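You operate a simulated robot arm through the tools that you are given. There is no shell and no other tool.

The job below is to be done with a simulated robot arm. You get a single attempt, and the scene is never put back.

JOB
Mount the green standing roll on the spare shaft end.
Fine: orange shaft collar down first, the roll over the shaft on to the collar, the purple end disc into the top of the roll.

It is judged by the outcome, as a careful person would: the job done as asked, and still so three seconds after it is handed in. It fails if anything else is knocked over, pushed out of place, dropped, spilled or broken.

ROBOT AND FRAMES
A 7-joint arm with a two-finger parallel gripper, fixed in place. Base frame: the origin is on the floor under the middle of its stand, x ahead of it, y to its left, z up; the work surface is at about z = 850. Units: mm, degrees, N and s.
With the tool pointing down near the work surface it reaches from about 340 to 740 mm from the base axis. Its first joint turns from -143.0 to 143.0 degrees. Payload 3 kg.
The TCP is the grasp point between the finger pads, 30 mm short of the fingertips. In the tool frame z runs along the fingers and y along their closing line. The gripper opens to 94 mm. The fingers are 28 mm wide and 10 mm thick; the gripper's body (50 by 96 mm) begins 55 mm behind the TCP.
Orientation is told as [roll, pitch, yaw] about the base's x, y, z axes, in that order, counted from this pose: with the fingers straight down and closing along the base's y, the tool's x points along the base's -x, its y along +y and its z along -z.

CONTROLS
- The arm moves only by the tool servo_tool. Its argument "commands" is text: rows parted by semicolons, each of 7 numbers parted by spaces: the shift along the tool's x, y, z in mm, then the turn, a rotation vector about the tool's x, y, z in degrees, then the opening, from 0 (shut) to 1 (fully open). In form: dx dy dz rx ry rz grip; .... A call has 1 to 20 rows; each row shifts and turns the commanded pose from where the row before left it, along the tool's axes as they then stand. Rows are played at 5 a second. More than 50 mm and 8.6 degrees between two rows, or a gripper value outside its range, and nothing of the call is played. A pose out of reach is approached as far as the arm can. The call stops where the force on the tool passes 40 N (or 10 N more than at its start, if that is more) or the arm is blocked; 0.2 s more then pass. Each finger travels about 45 mm/s and halts on what it meets, pressing with about 45 N; the grip force reading is that of the motor and also rises with nothing between the fingers. The clock runs only during rows and for 0.2 s after the last one: add rows that do not move to give the fingers time. The reply holds the time, the measured pose of the TCP, the force on the tool along the base axes, the opening and the grip force, in the units named above and with some noise, with the torque about the TCP (base axes, N m) and any sound that the robot's microphone picked up, and new pictures: "views" is both (left out), scene, wrist or none.
- Cameras (640 x 400 px; columns grow to the right, rows downward): "scene" is fixed at [219.2, 498.6, 1464.6]; the picture's right is [-0.41, -0.91, 0.00], its down [-0.45, 0.20, -0.87] and it looks along [0.79, -0.36, -0.50] (base axes); focal length 290 px, centre (320, 200). "wrist" rides on the gripper at [76, 14, -103] in the tool frame; the picture's right is [-0.18, 0.98, 0.00], its down [-0.75, -0.14, -0.64] and it looks along [-0.63, -0.12, 0.77] (tool axes); focal length 243 px, centre (320, 200). There is no depth. A picture from a camera that has moved, and an enlarged one, comes with that camera's place and axes in the base frame and with its lens.
- slide_trunk(by): moves the trunk up (or, below 0, down) by that many mm; the arm rides with it, the base frame stays. It gives what a move gives, with no picture.
- inspect(camera, box): a new picture of the part [left, top, right, bottom] of that camera's present view, enlarged. It takes no simulated time.
- close_job(): hands the job in; it is judged then, once.

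Nothing tells you positions but the pictures and the camera data. Unless the task says otherwise, let go and move clear before handing in.

The tools are called after "Call:" by a JSON object that holds its "name" and its "arguments". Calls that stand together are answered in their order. servo_tool: Moves the arm, as the interface text tells. Its arguments: {"type":"object","properties":{"commands":{"type":"string"},"views":{"type":"string","enum":["both","scene","wrist","none"]}},"required":["commands"]} The other tools are called the same way: slide_trunk (by) moves the trunk up or down; inspect (camera, box) takes an enlarged picture of a part of a camera's view; close_job () hands the job in.

At the start:

```text
time_s: 0.0
tool_pos: [551.3, 137.9, 1338.5]
ee_rot: [-0.2, -0.1, 0.0]
contact_force: [0.0, 1.1, -0.6]
torque: [-0.01, 0.02, 0.01]
opening: 94.0
grasp_force: 0.1
trunk travel left (down, up): [-225.0, 165.0]
```

scene: 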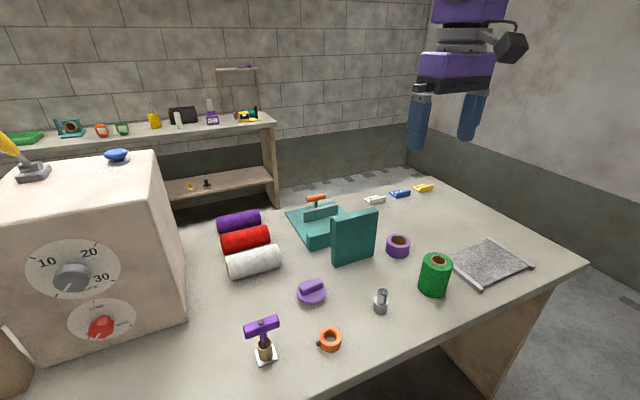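
wrist: 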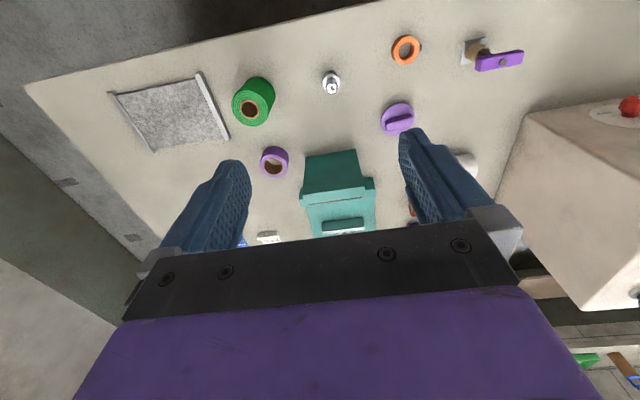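

I see a table with a green standing roll, a short silver upright (likely the spare shaft end), an orange collar, a purple disc with a grip bar, and a machine-like teal block. I'll take enlarged pictures first to find out where each thing is.

Call:
{"name": "inspect", "arguments": {"camera": "scene", "box": [280, 260, 400, 360]}}

Call:
{"name": "inspect", "arguments": {"camera": "scene", "box": [360, 220, 480, 320]}}

Call:
{"name": "inspect", "arguments": {"camera": "wrist", "box": [200, 30, 440, 180]}}

Call:
{"name": "inspect", "arguments": {"camera": "scene", "box": [200, 180, 400, 300]}}

```text
4.00 times, centred on (340, 310) of scene
camera zoom: at [219.2, 498.6, 1464.6], right [-0.41, -0.91, 0.0], down [-0.45, 0.2, -0.87], along [0.79, -0.36, -0.5], focal length 1162 px, centre (240, -240)
```

zoom: 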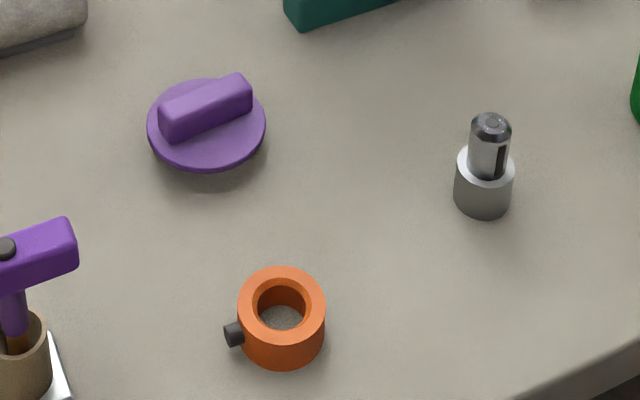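

```text
4.00 times, centred on (420, 270) of scene
camera zoom: at [219.2, 498.6, 1464.6], right [-0.41, -0.91, 0.0], down [-0.45, 0.2, -0.87], along [0.79, -0.36, -0.5], focal length 1162 px, centre (-80, -80)
```

zoom: 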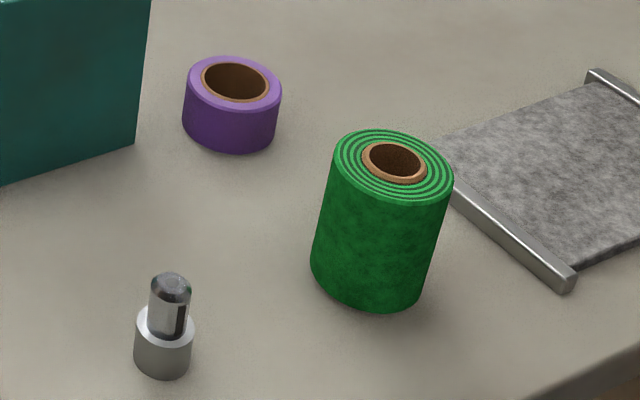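

```text
2.67 times, centred on (320, 105) of wrist
camera zoom: at [476.3, 152.7, 1440.3], right [0.18, 0.98, 0.0], down [0.75, -0.14, 0.64], along [0.63, -0.12, -0.77], focal length 647 px, centre (320, 453)
```

zoom: 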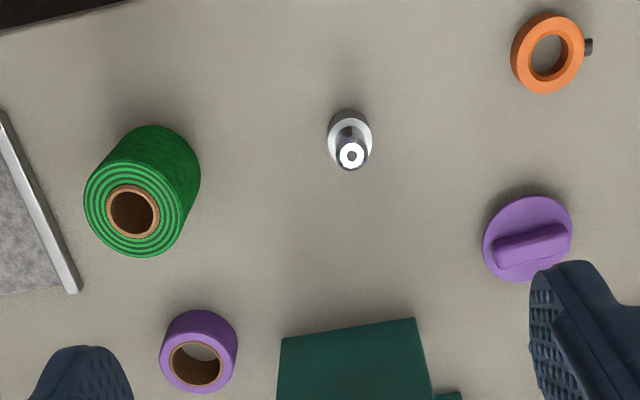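

```text
3.20 times, centred on (300, 240) of scene
camera zoom: at [219.2, 498.6, 1464.6], right [-0.41, -0.91, 0.0], down [-0.45, 0.2, -0.87], along [0.79, -0.36, -0.5], focal length 929 px, centre (384, 72)
```

zoom: 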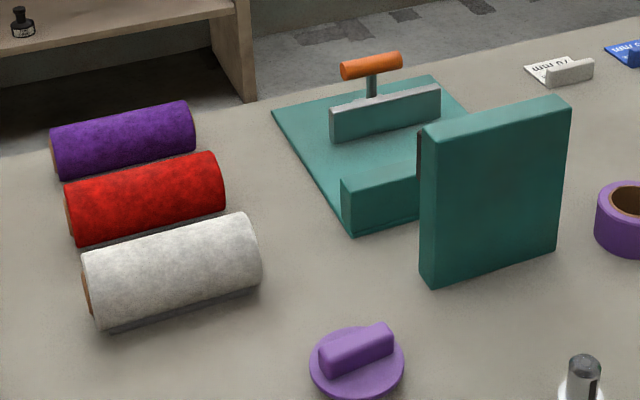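

Rough positions from the scene camera are: shaft about (618,148), orange collar about (587,307), green roll about (650,50). I'll bring the arm lower over the shaft and collar area for a closer look with the wrist camera.

Call:
{"name": "servo_tool", "arguments": {"commands": "0 20 50 0 0 0 1; 0 20 50 0 0 0 1; 0 20 50 0 0 0 1; 0 20 50 0 0 0 1; 0 0 20 0 0 0 1; 0 0 0 0 0 0 1", "views": "both"}}

```text
refused: row 1 steps farther than a row can; nothing moved
```

The step was over the 50 mm combined limit, so nothing moved. I'll repeat it with smaller steps.

Call:
{"name": "servo_tool", "arguments": {"commands": "0 20 42 0 0 0 1; 0 20 42 0 0 0 1; 0 20 42 0 0 0 1; 0 20 42 0 0 0 1; 0 0 40 0 0 0 1; 0 0 0 0 0 0 1", "views": "both"}}

```text
time_s: 1.4
tool_pos: [549.5, 218.2, 1128.9]
ee_rot: [0.0, -0.1, 0.0]
contact_force: [-0.8, 0.3, -0.5]
torque: [0.04, 0.02, 0.03]
opening: 94.2
grasp_force: 0.0
trunk travel left (down, up): [-225.0, 165.0]
camera wrist: at [474.0, 231.5, 1232.0], right [0.18, 0.98, 0.0], down [0.75, -0.14, 0.64], along [0.63, -0.12, -0.77], focal length 243 px, centre (320, 200)
```

scene: 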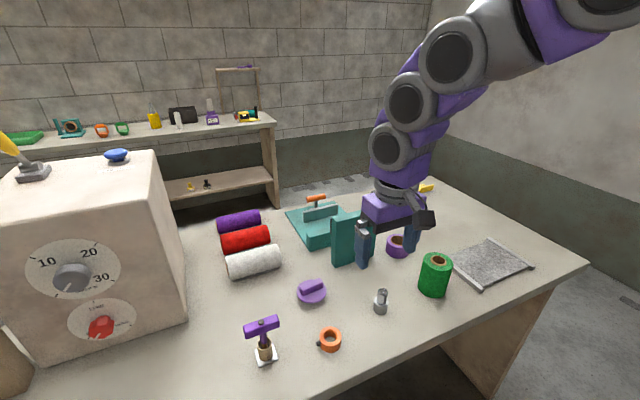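
wrist: 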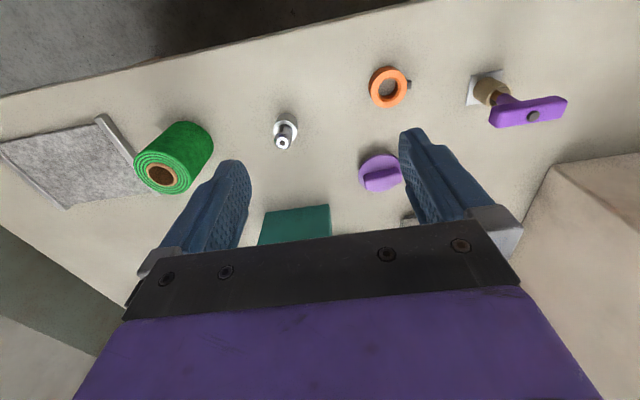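

The shaft, collar, disc and roll are all in view of the wrist camera now. I'll zoom in on each of them.

Call:
{"name": "inspect", "arguments": {"camera": "wrist", "box": [340, 50, 440, 112]}}

Call:
{"name": "inspect", "arguments": {"camera": "wrist", "box": [240, 100, 340, 162]}}

Call:
{"name": "inspect", "arguments": {"camera": "scene", "box": [300, 310, 364, 350]}}

Call:
{"name": "inspect", "arguments": {"camera": "scene", "box": [350, 280, 414, 320]}}

Call:
{"name": "inspect", "arguments": {"camera": "scene", "box": [403, 245, 467, 305]}}

Call:
{"name": "inspect", "arguments": {"camera": "scene", "box": [280, 270, 344, 310]}}

```text
6.40 times, centred on (390, 81) of wrist
camera zoom: at [474.0, 231.5, 1232.0], right [0.18, 0.98, 0.0], down [0.75, -0.14, 0.64], along [0.63, -0.12, -0.77], focal length 1553 px, centre (-128, 962)
```

zoom: 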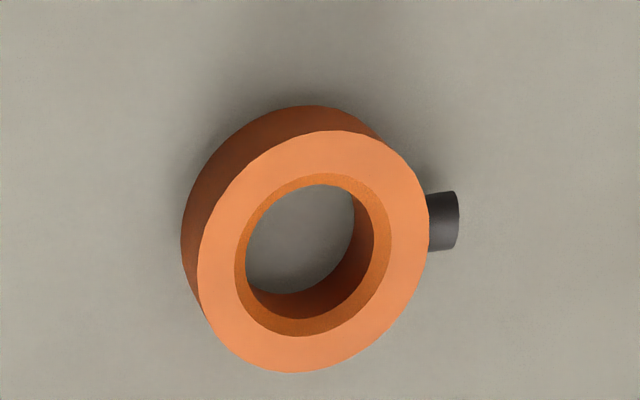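

```text
6.40 times, centred on (290, 131) of wrist
camera zoom: at [474.0, 231.5, 1232.0], right [0.18, 0.98, 0.0], down [0.75, -0.14, 0.64], along [0.63, -0.12, -0.77], focal length 1553 px, centre (512, 642)
```

zoom: 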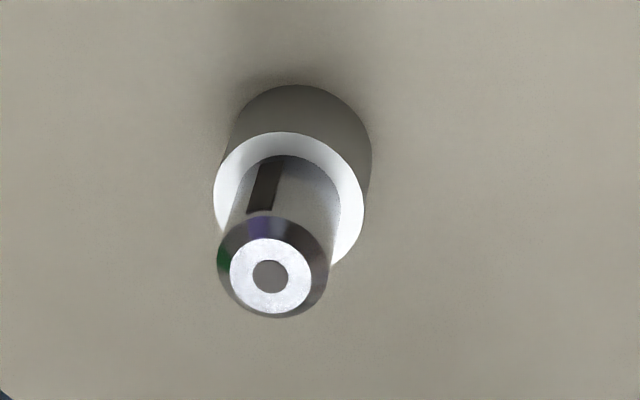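

```text
10.00 times, centred on (332, 330) of scene
camera zoom: at [219.2, 498.6, 1464.6], right [-0.41, -0.91, 0.0], down [-0.45, 0.2, -0.87], along [0.79, -0.36, -0.5], focal length 2904 px, centre (200, -1100)
```

zoom: 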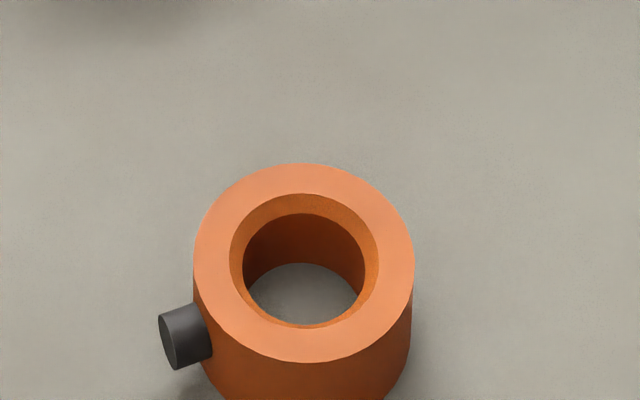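

```text
10.00 times, centred on (382, 300) of scene
camera zoom: at [219.2, 498.6, 1464.6], right [-0.41, -0.91, 0.0], down [-0.45, 0.2, -0.87], along [0.79, -0.36, -0.5], focal length 2904 px, centre (-300, -800)
```

zoom: 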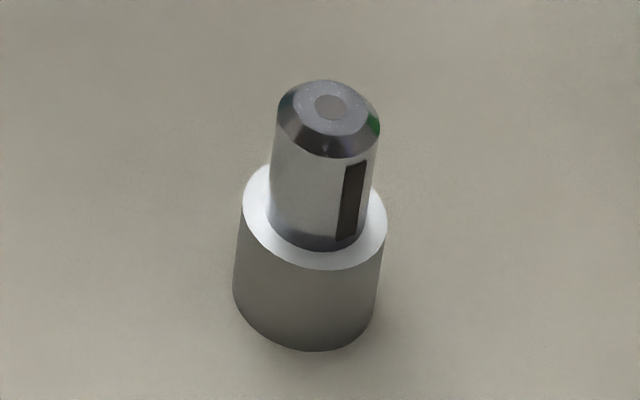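

```text
6.67 times, centred on (435, 275) of scene
camera zoom: at [219.2, 498.6, 1464.6], right [-0.41, -0.91, 0.0], down [-0.45, 0.2, -0.87], along [0.79, -0.36, -0.5], focal length 1936 px, centre (-447, -300)
```

zoom: 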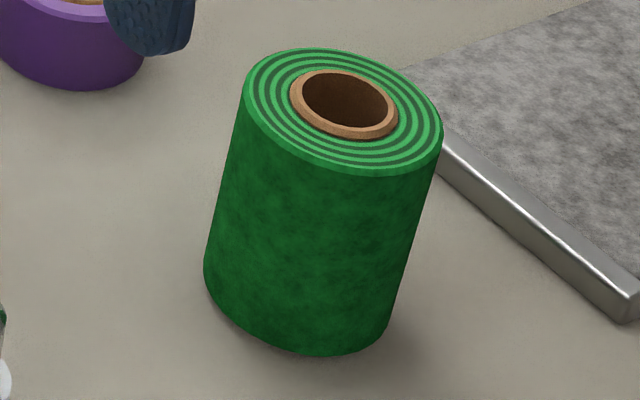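

```text
10.00 times, centred on (312, 290) of scene
camera zoom: at [219.2, 498.6, 1464.6], right [-0.41, -0.91, 0.0], down [-0.45, 0.2, -0.87], along [0.79, -0.36, -0.5], focal length 2904 px, centre (400, -700)
```

zoom: 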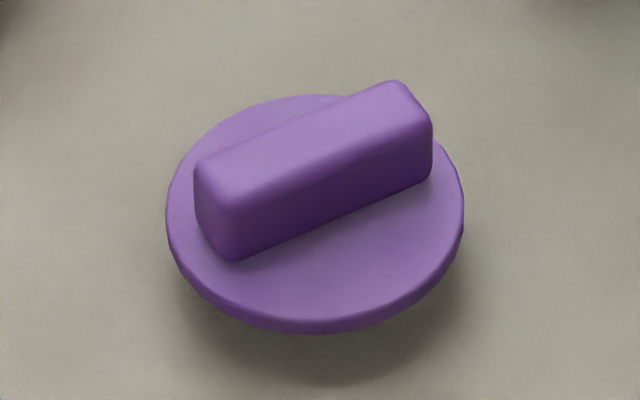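

The collar sits near (590,308) with its screw pointing along +y, and the disc's grip bar also runs along y. So the fingers should close along x. I'll go over the collar and turn the tool by 90°.

Call:
{"name": "servo_tool", "arguments": {"commands": "-13.5 29.7 35 0 0 0 1; -13.5 29.7 35 0 0 0 1; -13.5 29.7 35 0 0 0 1; 0 0 0 0 0 -8.2 1; 0 0 0 0 0 -8.2 1; 0 0 0 0 0 -8.2 1; 0 0 0 0 0 -8.2 1; 0 0 0 0 0 -8.2 1; 0 0 0 0 0 -8.2 1; 0 0 0 0 0 -8.2 1; 0 0 0 0 0 -8.2 1; 0 0 0 0 0 -8.2 1; 0 0 0 0 0 -8.2 1; 0 0 0 0 0 -8 1; 0 0 0 0 0 0 1", "views": "both"}}

```text
time_s: 4.6
tool_pos: [590.4, 307.0, 1026.2]
ee_rot: [0.0, -0.1, 90.1]
contact_force: [0.2, -0.6, 0.9]
torque: [0.03, -0.02, -0.02]
opening: 93.9
grasp_force: 0.1
trunk travel left (down, up): [-225.0, 165.0]
camera wrist: at [576.9, 230.3, 1128.1], right [-0.98, 0.18, 0.0], down [0.14, 0.75, 0.64], along [0.12, 0.63, -0.77], focal length 243 px, centre (320, 200)
```

scene: 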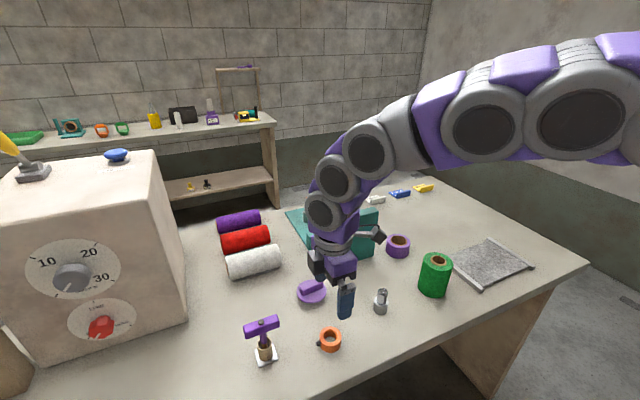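
wrist: 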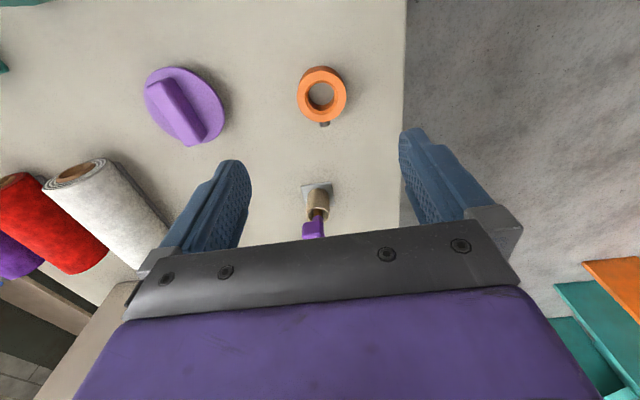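

The tool is turned and the collar is ahead in the wrist picture, with the disc to its left. I'll zoom in on both to place them precisely.

Call:
{"name": "inspect", "arguments": {"camera": "wrist", "box": [282, 60, 362, 110]}}

Call:
{"name": "inspect", "arguments": {"camera": "wrist", "box": [130, 50, 242, 120]}}

```text
8.00 times, centred on (322, 85) of wrist
camera zoom: at [576.9, 230.3, 1128.1], right [-0.98, 0.18, 0.0], down [0.14, 0.75, 0.64], along [0.12, 0.63, -0.77], focal length 1941 px, centre (304, 1120)
```

zoom: 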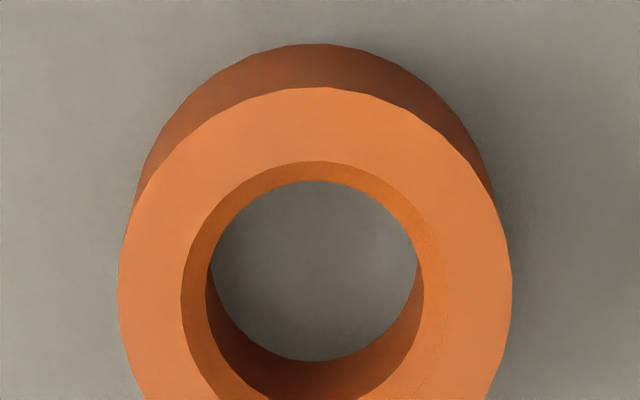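

```text
5.71 times, centred on (186, 85) of wrist
camera zoom: at [576.9, 230.3, 1128.1], right [-0.98, 0.18, 0.0], down [0.14, 0.75, 0.64], along [0.12, 0.63, -0.77], focal length 1386 px, centre (1086, 857)
```

zoom: 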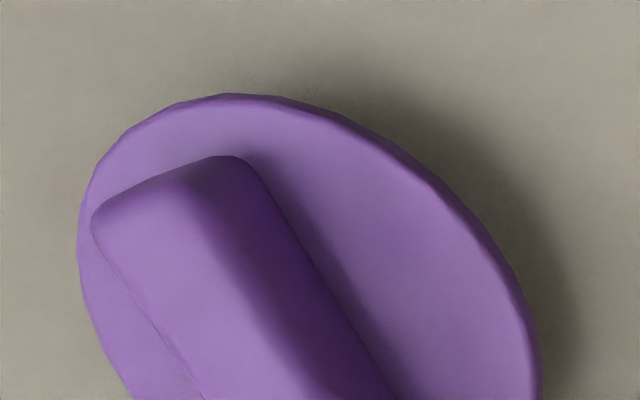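

The collar is 50 mm across with a roughly 27 mm hole. Before I grip it, I need its height and the shaft's measurements.

Call:
{"name": "inspect", "arguments": {"camera": "scene", "box": [308, 322, 356, 356]}}

Call:
{"name": "inspect", "arguments": {"camera": "wrist", "box": [282, 56, 362, 136]}}

```text
11.76 times, centred on (332, 339) of scene
camera zoom: at [219.2, 498.6, 1464.6], right [-0.41, -0.91, 0.0], down [-0.45, 0.2, -0.87], along [0.79, -0.36, -0.5], focal length 3416 px, centre (179, -1435)
```

zoom: 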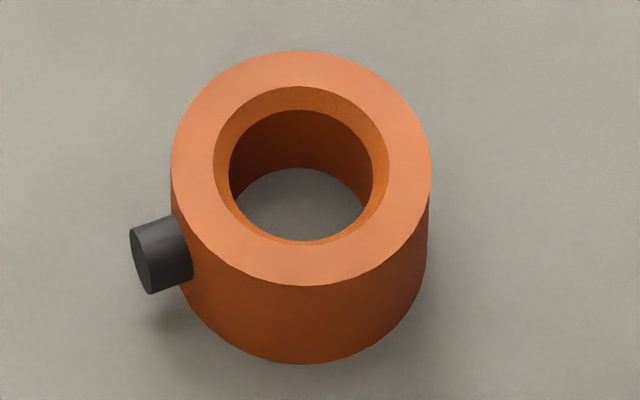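

```text
5.00 times, centred on (322, 96) of wrist
camera zoom: at [576.9, 230.3, 1128.1], right [-0.98, 0.18, 0.0], down [0.14, 0.75, 0.64], along [0.12, 0.63, -0.77], focal length 1213 px, centre (310, 720)
```

zoom: 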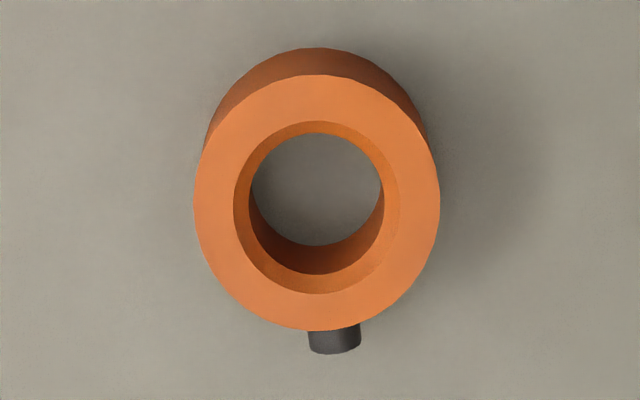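

The collar is centred at about (589.7, 307.8), is 24 mm tall, and its top is near z=874. I'll come straight down around it, stopping above first for a check.

Call:
{"name": "servo_tool", "arguments": {"commands": "-0.8 0.7 30 0 0 0 1; 0 0 30 0 0 0 1; 0 0 30 0 0 0 1; 0 0 22 0 0 0 1; 0 0 0 0 0 0 1", "views": "both"}}

```text
time_s: 5.8
tool_pos: [588.8, 308.0, 913.6]
ee_rot: [0.0, -0.1, 89.9]
contact_force: [0.5, 0.4, -0.2]
torque: [-0.03, -0.02, 0.01]
opening: 94.0
grasp_force: 0.0
trunk travel left (down, up): [-225.0, 165.0]
camera wrist: at [574.8, 231.8, 1016.3], right [-0.98, 0.18, 0.0], down [0.14, 0.75, 0.64], along [0.12, 0.63, -0.77], focal length 243 px, centre (320, 200)
```

scene: 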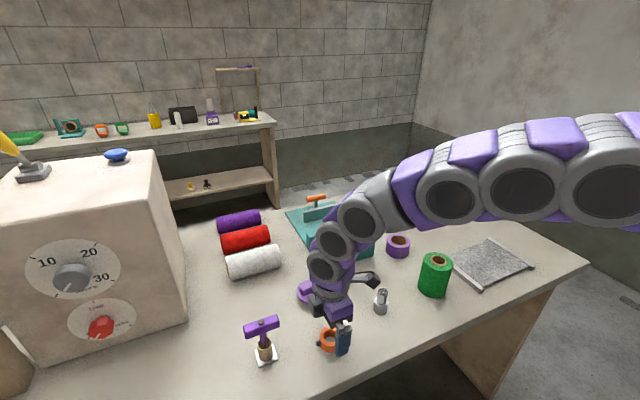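
wrist: 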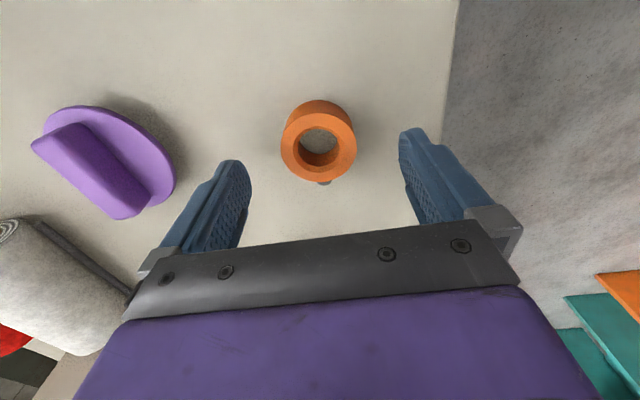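

The collar lies between the open fingers. I'll lower the last bit and close on it.

Call:
{"name": "servo_tool", "arguments": {"commands": "0 0 15 0 0 0 1; 0 0 10 0 0 0 1; 0 0 4 0 0 0 1; 0 0 0 0 0 0 0.6; 0 0 0 0 0 0 0.6; 0 0 0 0 0 0 0.45; 0 0 0 0 0 0 0.3; 0 0 0 0 0 0 0.3; 0 0 0 0 0 0 0.3", "views": "both"}}

```text
time_s: 7.8
tool_pos: [587.4, 308.0, 884.9]
ee_rot: [0.0, 0.0, 90.0]
contact_force: [0.3, 0.1, 0.5]
torque: [0.03, 0.01, -0.03]
opening: 46.2
grasp_force: 45.0
trunk travel left (down, up): [-225.0, 165.0]
camera wrist: at [575.4, 231.0, 986.9], right [-0.98, 0.18, 0.0], down [0.14, 0.75, 0.64], along [0.12, 0.63, -0.77], focal length 243 px, centre (320, 200)
```

scene: 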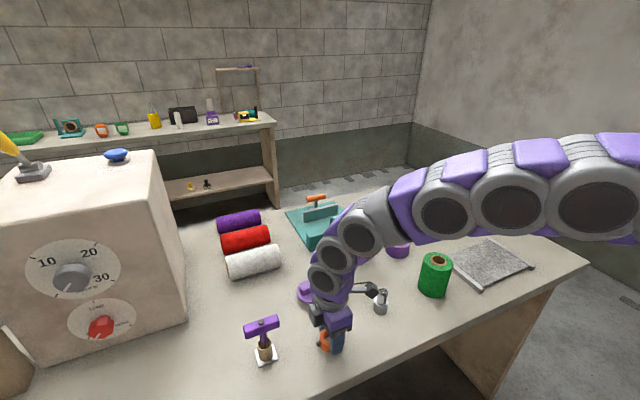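
wrist: 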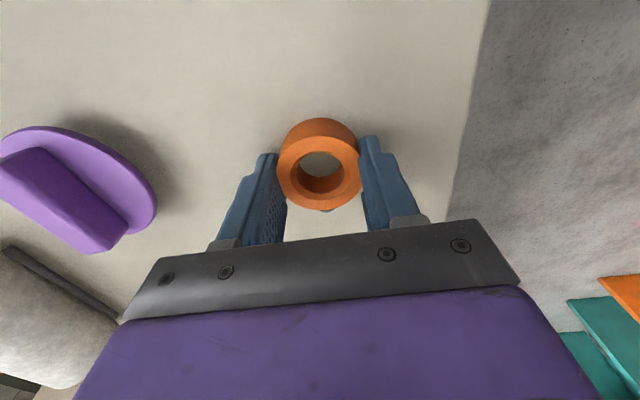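

The fingers stopped at 46 mm with a 45 N grip. I'll check how the collar sits in them before lifting.

Call:
{"name": "inspect", "arguments": {"camera": "wrist", "box": [220, 100, 420, 225]}}

Call:
{"name": "inspect", "arguments": {"camera": "scene", "box": [295, 310, 375, 360]}}

```text
3.20 times, centred on (320, 162) of wrist
camera zoom: at [575.4, 231.0, 986.9], right [-0.98, 0.18, 0.0], down [0.14, 0.75, 0.64], along [0.12, 0.63, -0.77], focal length 776 px, centre (320, 320)
```

zoom: 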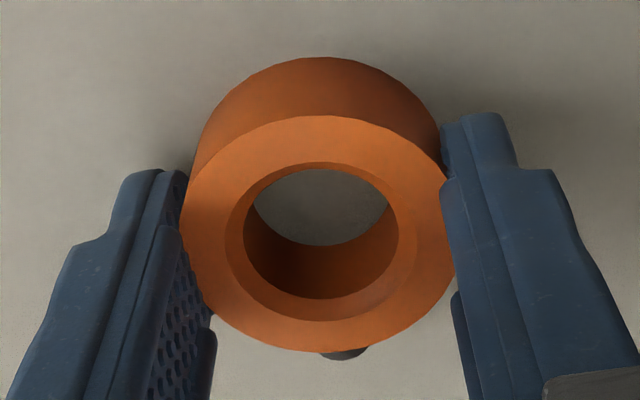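

```text
8.00 times, centred on (335, 335) of scene
camera zoom: at [219.2, 498.6, 1464.6], right [-0.41, -0.91, 0.0], down [-0.45, 0.2, -0.87], along [0.79, -0.36, -0.5], focal length 2323 px, centre (200, -880)
```

zoom: 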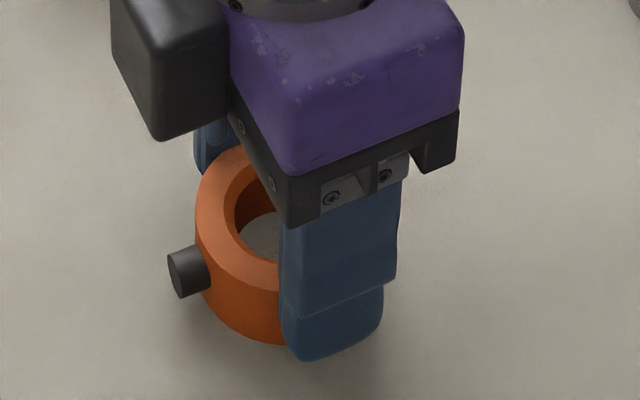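

The collar is centred in the fingers to within about 1 mm. I'll lift it and carry it over the shaft, whose axis I take to be at about (618.7, 150).

Call:
{"name": "servo_tool", "arguments": {"commands": "0 0 -10 0 0 0 0.3; 0 0 -25 0 0 0 0.3; 0 0 -40 0 0 0 0.3; 0 0 -40 0 0 0 0.3; 30 -5.5 0 0 0 0 0.3; 35 -6.5 0 0 0 0 0.3; 35 -6.5 0 0 0 0 0.3; 33 -6.2 0 0 0 0 0.3; 25 -4.5 0 0 0 0 0.3; 0 0 0 0 0 0 0.3; 0 0 0 0 0 0 0.3", "views": "both"}}

```text
time_s: 10.2
tool_pos: [619.4, 151.0, 1000.6]
ee_rot: [-0.1, 0.1, 90.0]
contact_force: [0.0, -0.1, 0.3]
torque: [0.01, -0.01, -0.03]
opening: 28.3
grasp_force: 0.0
trunk travel left (down, up): [-225.0, 165.0]
camera wrist: at [605.6, 74.2, 1102.4], right [-0.98, 0.18, 0.0], down [0.14, 0.75, 0.64], along [0.12, 0.63, -0.77], focal length 243 px, centre (320, 200)
```

scene: 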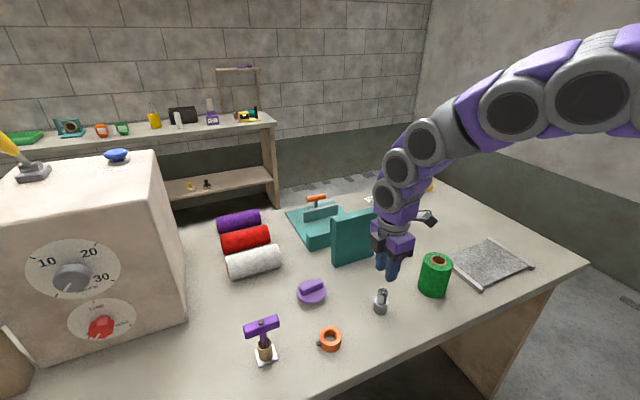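
wrist: 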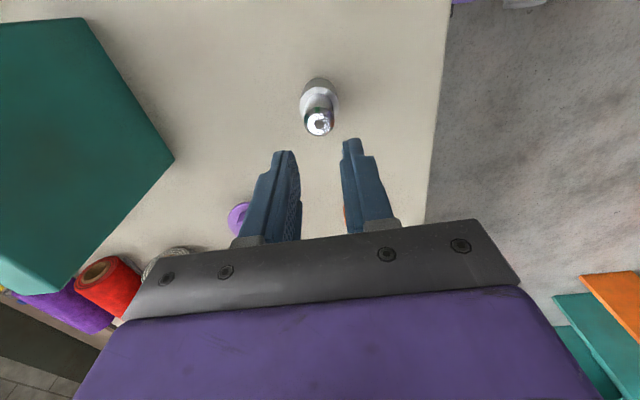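

The collar did not come along: the fingers closed to 28 mm and it is still on the table. I'll look at the collar and the fingertips before trying again.

Call:
{"name": "inspect", "arguments": {"camera": "scene", "box": [308, 322, 356, 356]}}

Call:
{"name": "inspect", "arguments": {"camera": "wrist", "box": [220, 70, 420, 250]}}

Call:
{"name": "inspect", "arguments": {"camera": "scene", "box": [350, 240, 430, 320]}}

```text
11.76 times, centred on (332, 339) of scene
camera zoom: at [219.2, 498.6, 1464.6], right [-0.41, -0.91, 0.0], down [-0.45, 0.2, -0.87], along [0.79, -0.36, -0.5], focal length 3416 px, centre (179, -1435)
```

zoom: 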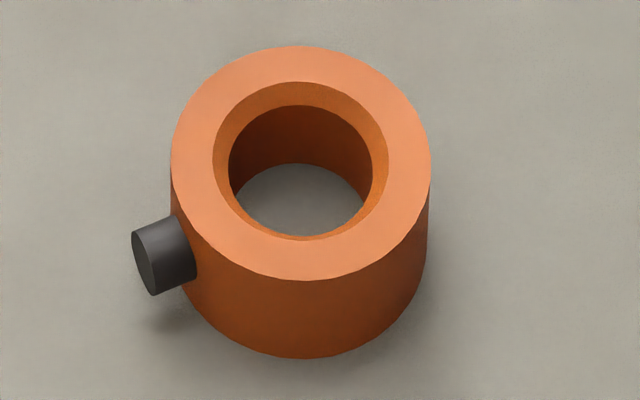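

```text
2.22 times, centred on (320, 160) of wrist
camera zoom: at [605.6, 74.2, 1102.4], right [-0.98, 0.18, 0.0], down [0.14, 0.75, 0.64], along [0.12, 0.63, -0.77], focal length 539 px, centre (320, 289)
```

zoom: 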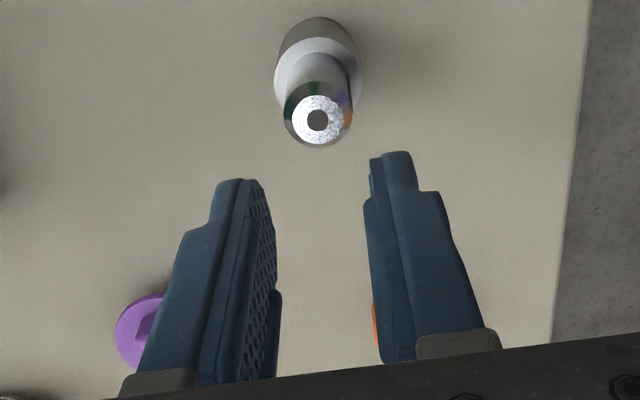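

```text
5.00 times, centred on (390, 280) of scene
camera zoom: at [219.2, 498.6, 1464.6], right [-0.41, -0.91, 0.0], down [-0.45, 0.2, -0.87], along [0.79, -0.36, -0.5], focal length 1452 px, centre (-30, -200)
```

zoom: 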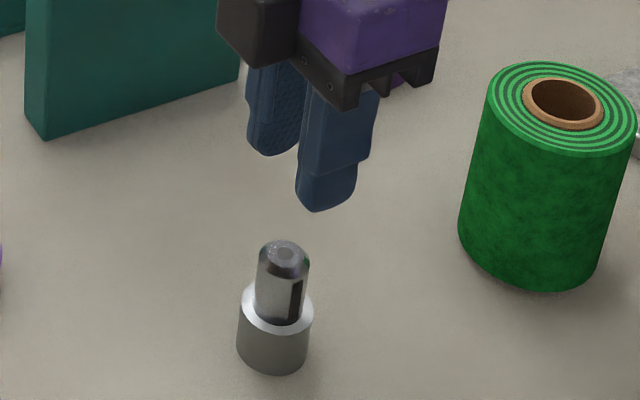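

The collar moved by only about 1 mm and is undamaged. The gripping faces at the very tips look recessed, so the hold was weak. I'll go back, grip as low as the table allows, and lift slowly while watching the opening.

Call:
{"name": "servo_tool", "arguments": {"commands": "-38 7 0 0 0 0 1; -40 7.4 0 0 0 0 1; -40 7.4 0 0 0 0 1; -39.5 6.4 0 0 0 0 1; 0 0 35 0 0 0 1; 0 0 35 0 0 0 1; 0 0 0 0 0 0 1; 0 0 0 0 0 0 1", "views": "both"}}

```text
time_s: 12.0
tool_pos: [592.9, 309.1, 930.4]
ee_rot: [0.1, 0.1, 90.0]
contact_force: [-0.2, 0.9, 1.2]
torque: [0.0, -0.01, 0.01]
opening: 94.0
grasp_force: 0.0
trunk travel left (down, up): [-225.0, 165.0]
camera wrist: at [579.6, 231.7, 1032.1], right [-0.98, 0.18, 0.0], down [0.14, 0.75, 0.64], along [0.12, 0.63, -0.77], focal length 243 px, centre (320, 200)
```

scene: 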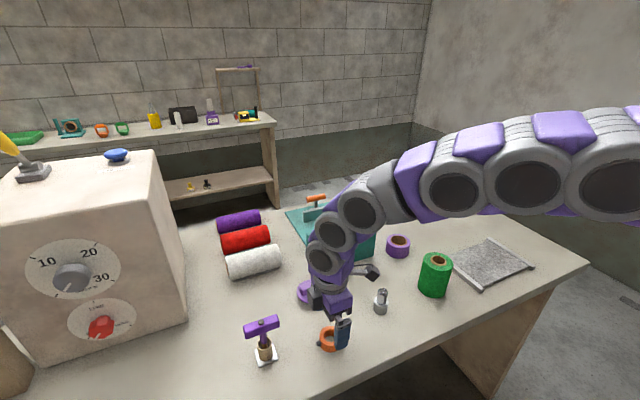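
wrist: 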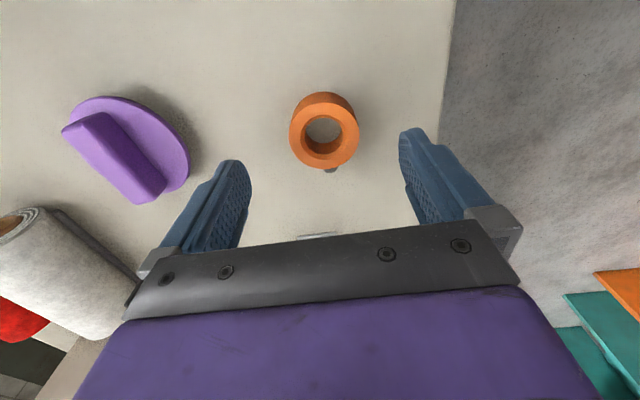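

Call:
{"name": "inspect", "arguments": {"camera": "wrist", "box": [274, 80, 374, 180]}}

```text
4.00 times, centred on (324, 130) of wrist
camera zoom: at [579.6, 231.7, 1032.1], right [-0.98, 0.18, 0.0], down [0.14, 0.75, 0.64], along [0.12, 0.63, -0.77], focal length 970 px, centre (304, 480)
```

zoom: 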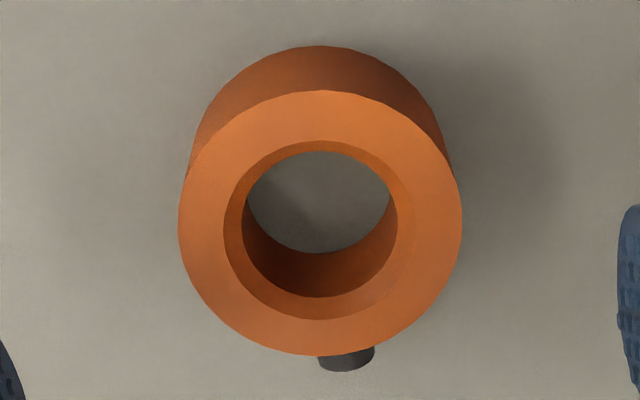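

The collar is about 2.5 mm to the -x side of the tool centre, so I'll correct that. Then I'll lower until the tips nearly touch the table and close.

Call:
{"name": "servo_tool", "arguments": {"commands": "0 2.6 20 0 0 0 1; 0 0 15 0 0 0 1; 0 0 8 0 0 0 1; 0 0 3 0 0 0 1; 0 0 2 0 0 0 1; 0 0 0 0 0 0 1; 0 0 0 0 0 0 0.6; 0 0 0 0 0 0 0.6; 0 0 0 0 0 0 0; 0 0 0 0 0 0 0; 0 0 0 0 0 0 0; 0 0 0 0 0 0 0", "views": "both"}}

```text
time_s: 14.6
tool_pos: [589.1, 307.5, 882.0]
ee_rot: [0.0, 0.0, 90.0]
contact_force: [0.6, 0.9, 0.4]
torque: [0.03, 0.05, -0.01]
opening: 45.6
grasp_force: 45.3
trunk travel left (down, up): [-225.0, 165.0]
camera wrist: at [575.3, 231.1, 984.2], right [-0.98, 0.18, 0.0], down [0.14, 0.75, 0.64], along [0.12, 0.63, -0.77], focal length 243 px, centre (320, 200)
```

scene: 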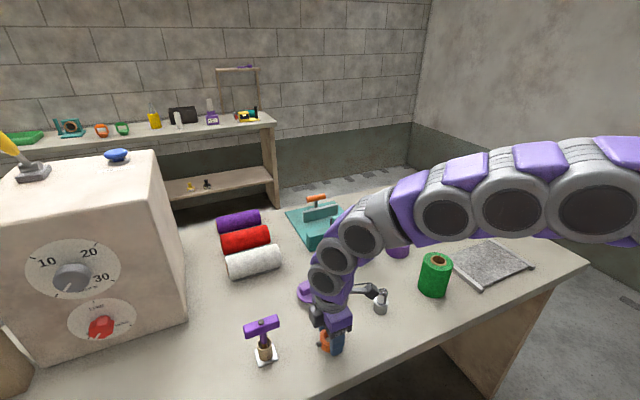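
wrist: 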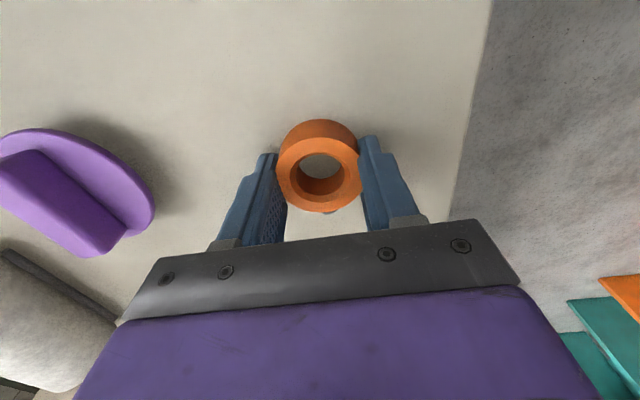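

The grip reads 45 N at an opening of 45.6 mm. Now I'll lift slowly by a few millimetres to see whether the collar comes along.

Call:
{"name": "servo_tool", "arguments": {"commands": "0 0 -1 0 0 0 0; 0 0 -1 0 0 0 0; 0 0 -1.5 0 0 0 0; 0 0 -1.5 0 0 0 0; 0 0 0 0 0 0 0", "views": "both"}}

Call:
{"name": "inspect", "arguments": {"camera": "scene", "box": [295, 310, 375, 360]}}

Call:
{"name": "inspect", "arguments": {"camera": "wrist", "box": [220, 100, 420, 225]}}

```text
time_s: 15.8
tool_pos: [588.6, 308.5, 886.7]
ee_rot: [0.0, 0.1, 89.9]
contact_force: [-0.5, 0.9, -1.1]
torque: [-0.01, -0.01, 0.0]
opening: 45.7
grasp_force: 45.2
trunk travel left (down, up): [-225.0, 165.0]
camera wrist: at [574.8, 231.8, 989.4], right [-0.98, 0.18, 0.0], down [0.14, 0.75, 0.64], along [0.12, 0.63, -0.77], focal length 243 px, centre (320, 200)
```

scene: 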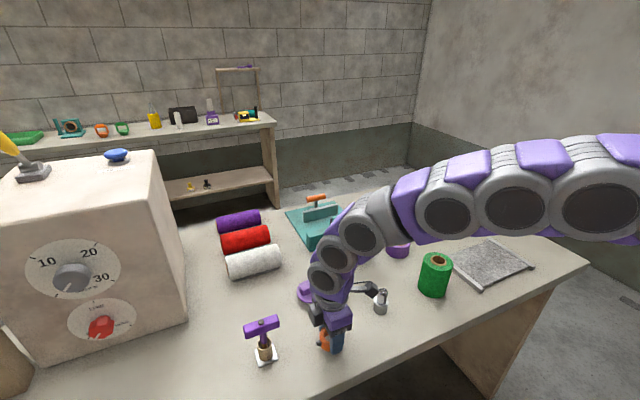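
wrist: 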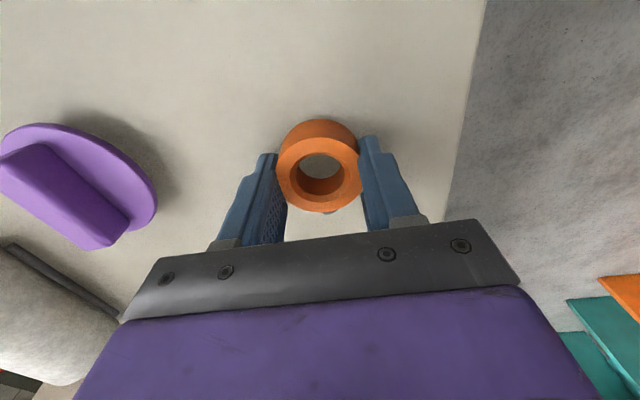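

```text
8.00 times, centred on (335, 335) of scene
camera zoom: at [219.2, 498.6, 1464.6], right [-0.41, -0.91, 0.0], down [-0.45, 0.2, -0.87], along [0.79, -0.36, -0.5], focal length 2323 px, centre (200, -880)
```

zoom: 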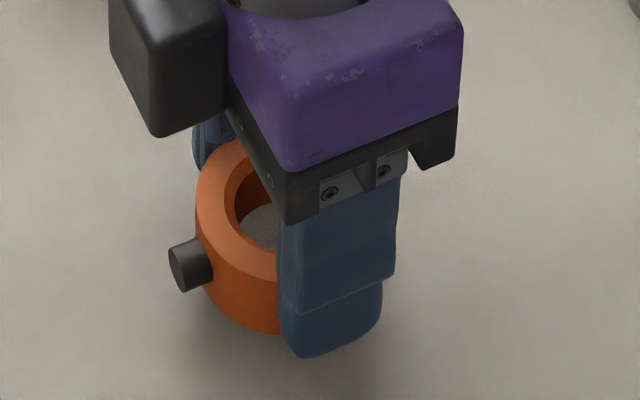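

```text
3.20 times, centred on (320, 162) of wrist
camera zoom: at [574.8, 231.8, 989.4], right [-0.98, 0.18, 0.0], down [0.14, 0.75, 0.64], along [0.12, 0.63, -0.77], focal length 776 px, centre (320, 320)
```

zoom: 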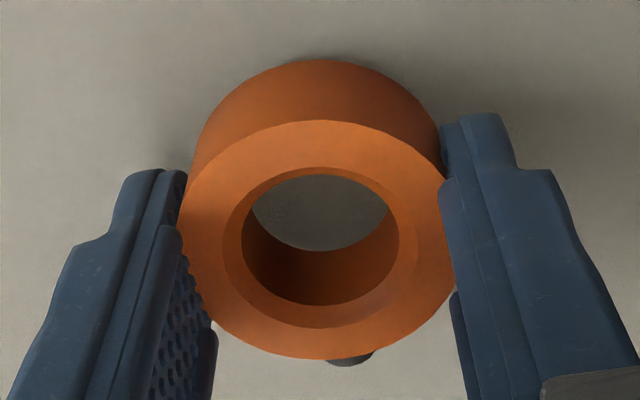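

The collar now hangs in the fingers, clear of the table. I'll keep lifting gently and watch the opening.

Call:
{"name": "servo_tool", "arguments": {"commands": "0 0 -3 0 0 0 0; 0 0 -4 0 0 0 0; 0 0 -4 0 0 0 0; 0 0 -4 0 0 0 0; 0 0 -3 0 0 0 0; 0 0 -2 0 0 0 0; 0 0 0 0 0 0 0", "views": "wrist"}}

```text
time_s: 17.4
tool_pos: [588.5, 307.4, 906.6]
ee_rot: [0.0, 0.0, 90.0]
contact_force: [-0.2, -0.7, -1.5]
torque: [-0.01, 0.01, -0.01]
opening: 45.9
grasp_force: 45.4
trunk travel left (down, up): [-225.0, 165.0]
camera wrist: at [575.1, 231.1, 1008.9], right [-0.98, 0.18, 0.0], down [0.14, 0.75, 0.64], along [0.12, 0.63, -0.77], focal length 243 px, centre (320, 200)
```

wrist: 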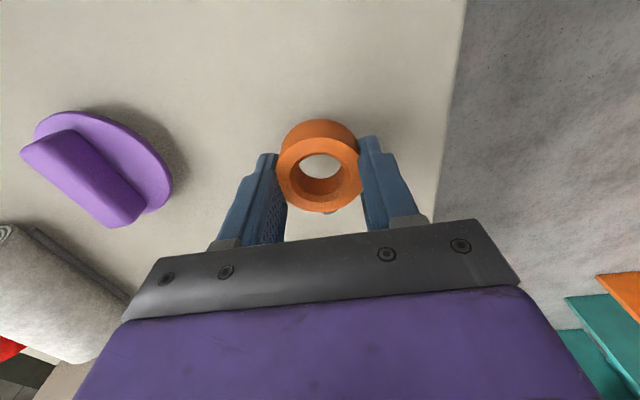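

Call:
{"name": "inspect", "arguments": {"camera": "wrist", "box": [220, 100, 420, 225]}}

Call:
{"name": "inspect", "arguments": {"camera": "scene", "box": [295, 300, 375, 350]}}

```text
3.20 times, centred on (320, 162) of wrist
camera zoom: at [575.1, 231.1, 1008.9], right [-0.98, 0.18, 0.0], down [0.14, 0.75, 0.64], along [0.12, 0.63, -0.77], focal length 776 px, centre (320, 320)
```

zoom: 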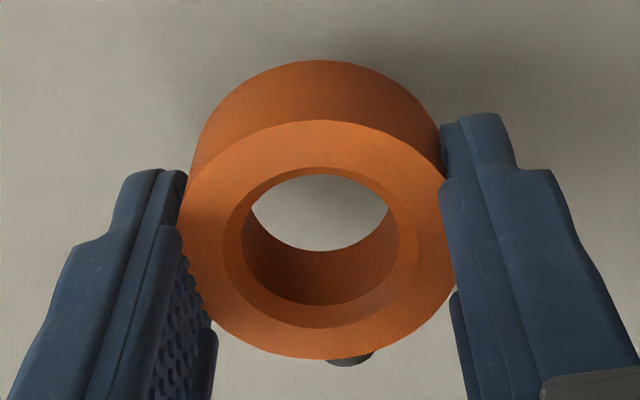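

```text
8.00 times, centred on (335, 325) of scene
camera zoom: at [219.2, 498.6, 1464.6], right [-0.41, -0.91, 0.0], down [-0.45, 0.2, -0.87], along [0.79, -0.36, -0.5], focal length 2323 px, centre (200, -800)
```

zoom: 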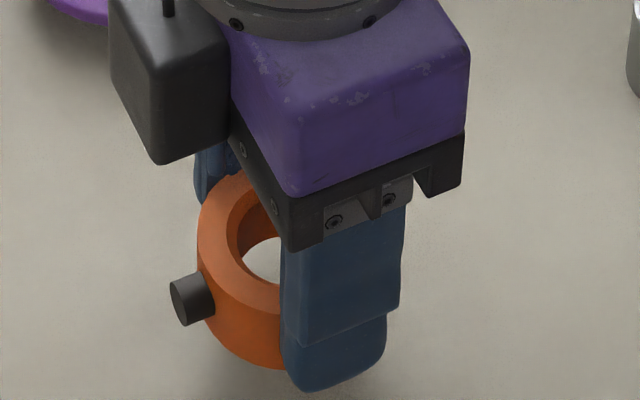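

The hold is steady, with no change in the wrist view. I'll lift further and carry it smoothly to above the shaft.

Call:
{"name": "servo_tool", "arguments": {"commands": "0 0 -6 0 0 0 0; 0 0 -12 0 0 0 0; 0 0 -18 0 0 0 0; 0 0 -20 0 0 0 0; 0 0 -14 0 0 0 0; 0 0 -8 0 0 0 0; 6 -1.1 0 0 0 0 0; 12 -2.2 0 0 0 0 0; 18 -3.3 0 0 0 0 0; 22 -4.1 0 0 0 0 0; 22 -4.1 0 0 0 0 0; 22 -4.1 0 0 0 0 0; 22 -4.1 0 0 0 0 0; 18 -3.3 0 0 0 0 0; 10 -1.9 0 0 0 0 0; 6.3 -1.2 0 0 0 0 0; 0 0 0 0 0 0 0; 0 0 0 0 0 0 0", "views": "both"}}

Call:
{"name": "inspect", "arguments": {"camera": "scene", "box": [342, 250, 422, 320]}}

Call:
{"name": "inspect", "arguments": {"camera": "wrist", "box": [220, 100, 420, 225]}}

```text
time_s: 21.2
tool_pos: [618.0, 149.5, 984.3]
ee_rot: [0.0, 0.1, 89.9]
contact_force: [0.0, 0.1, -1.7]
torque: [0.0, 0.01, 0.02]
opening: 46.0
grasp_force: 45.3
trunk travel left (down, up): [-225.0, 165.0]
camera wrist: at [604.9, 73.0, 1086.9], right [-0.98, 0.18, 0.0], down [0.14, 0.75, 0.64], along [0.12, 0.63, -0.77], focal length 243 px, centre (320, 200)
```

scene: 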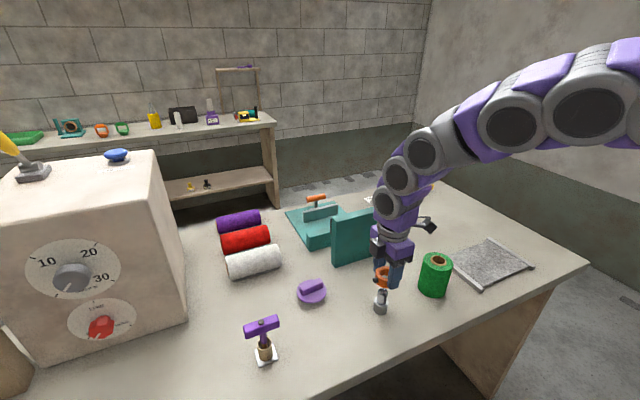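
wrist: 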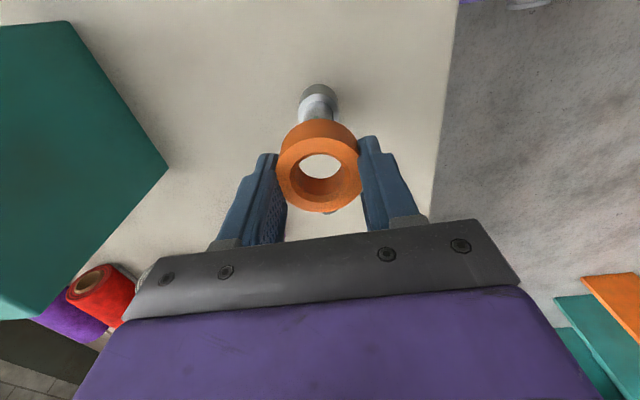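

```text
5.71 times, centred on (382, 285) of scene
camera zoom: at [219.2, 498.6, 1464.6], right [-0.41, -0.91, 0.0], down [-0.45, 0.2, -0.87], along [0.79, -0.36, -0.5], focal length 1659 px, centre (-34, -286)
```

zoom: 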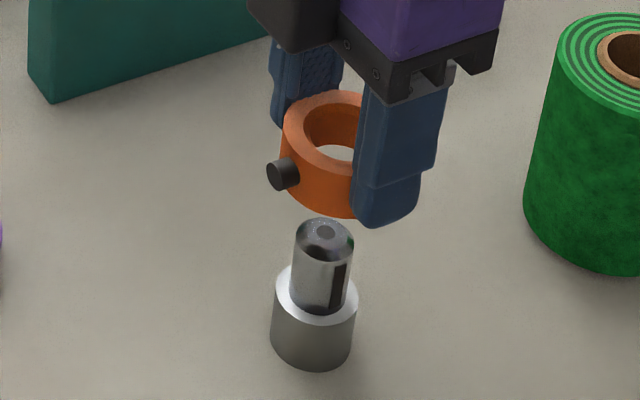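

```text
3.20 times, centred on (320, 162) of wrist
camera zoom: at [604.9, 73.0, 1086.9], right [-0.98, 0.18, 0.0], down [0.14, 0.75, 0.64], along [0.12, 0.63, -0.77], focal length 776 px, centre (320, 320)
```

zoom: 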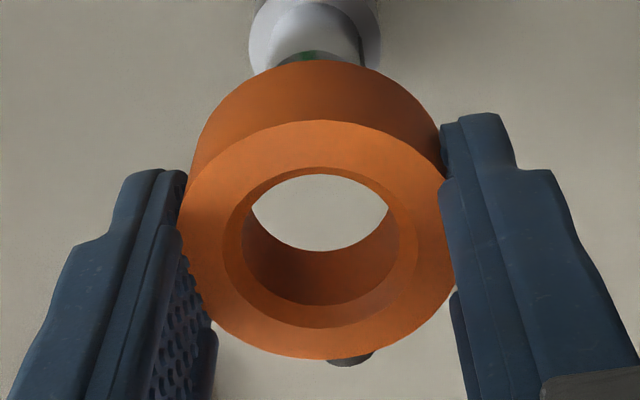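

The collar hangs just above the shaft. I'll zoom in on the part of the shaft seen past the collar to fine-tune the alignment.

Call:
{"name": "inspect", "arguments": {"camera": "wrist", "box": [270, 70, 370, 150]}}

Call:
{"name": "inspect", "arguments": {"camera": "scene", "box": [362, 260, 402, 320]}}

```text
5.00 times, centred on (320, 110) of wrist
camera zoom: at [604.9, 73.0, 1086.9], right [-0.98, 0.18, 0.0], down [0.14, 0.75, 0.64], along [0.12, 0.63, -0.77], focal length 1213 px, centre (320, 650)
```

zoom: 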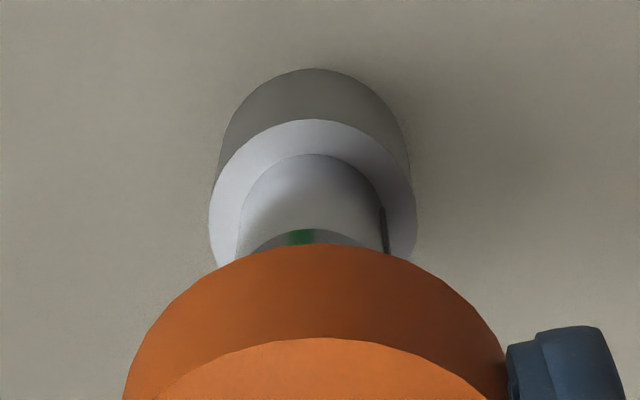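

```text
6.67 times, centred on (382, 290) of scene
camera zoom: at [219.2, 498.6, 1464.6], right [-0.41, -0.91, 0.0], down [-0.45, 0.2, -0.87], along [0.79, -0.36, -0.5], focal length 1936 px, centre (-93, -400)
```

zoom: 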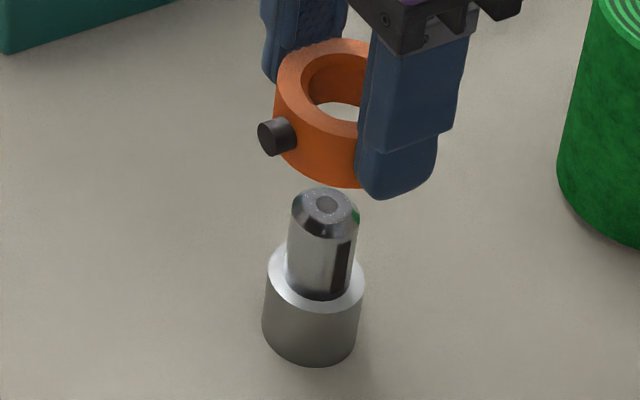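

From the wrist view, the collar needs about +0.9 mm in x to sit over the shaft, and y is right. I'll lower it to just onto the chamfer and check the forces.

Call:
{"name": "servo_tool", "arguments": {"commands": "-0.2 -0.9 5 0 0 0 0; 0 0 10 0 0 0 0; 0 0 10 0 0 0 0; 0 0 5 0 0 0 0; 0 0 3 0 0 0 0; 0 0 2 0 0 0 0; 0 0 0 0 0 0 0", "views": "both"}}

Call:
{"name": "inspect", "arguments": {"camera": "scene", "box": [342, 260, 422, 320]}}

Call:
{"name": "inspect", "arguments": {"camera": "wrist", "box": [220, 100, 420, 225]}}

```text
time_s: 22.8
tool_pos: [619.3, 148.5, 949.2]
ee_rot: [-0.1, 0.0, 90.0]
contact_force: [-0.5, 0.9, -1.8]
torque: [0.03, 0.01, 0.01]
opening: 45.8
grasp_force: 45.1
trunk travel left (down, up): [-225.0, 165.0]
camera wrist: at [605.1, 72.7, 1051.7], right [-0.98, 0.18, 0.0], down [0.14, 0.75, 0.64], along [0.12, 0.63, -0.77], focal length 243 px, centre (320, 200)
```

scene: 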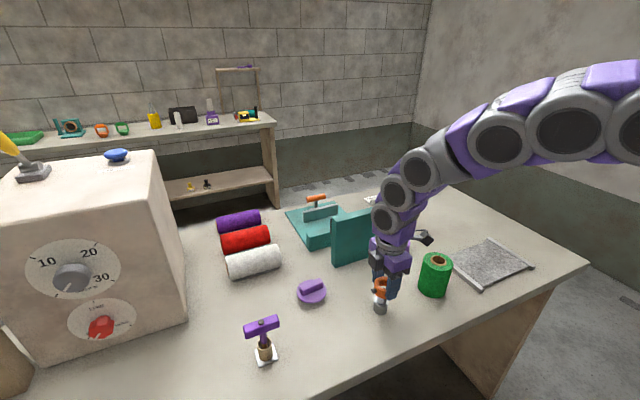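
wrist: 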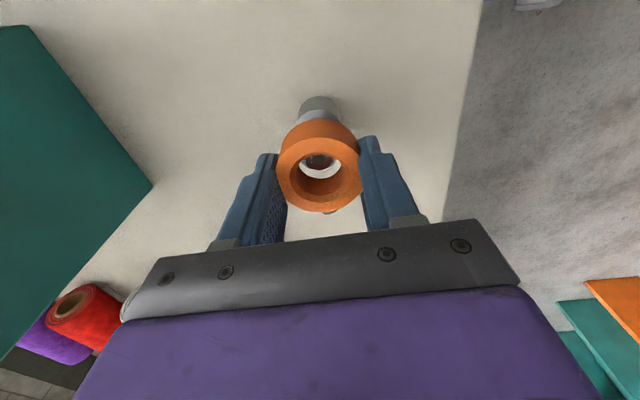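

```text
6.67 times, centred on (382, 290) of scene
camera zoom: at [219.2, 498.6, 1464.6], right [-0.41, -0.91, 0.0], down [-0.45, 0.2, -0.87], along [0.79, -0.36, -0.5], focal length 1936 px, centre (-93, -400)
```

zoom: 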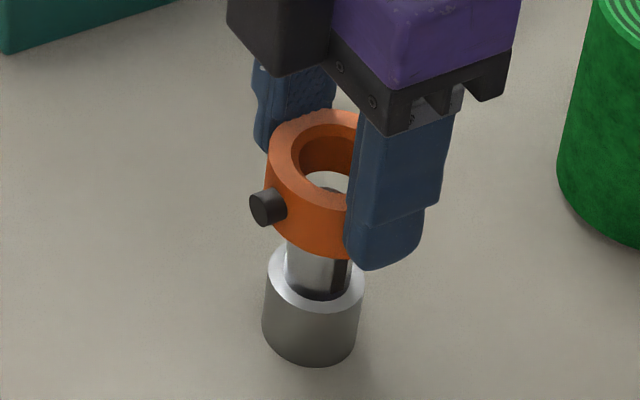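

```text
3.20 times, centred on (320, 162) of wrist
camera zoom: at [605.1, 72.7, 1051.7], right [-0.98, 0.18, 0.0], down [0.14, 0.75, 0.64], along [0.12, 0.63, -0.77], focal length 776 px, centre (320, 320)
```

zoom: 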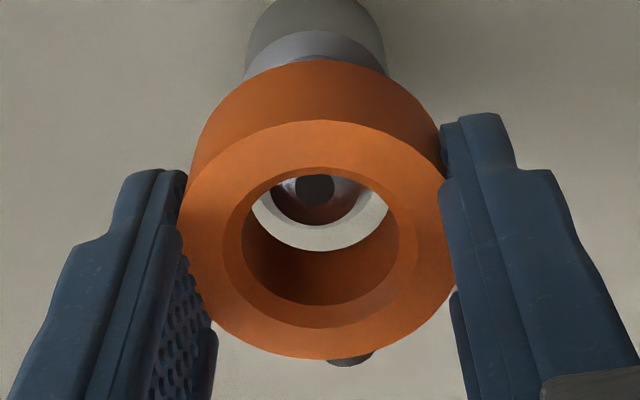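

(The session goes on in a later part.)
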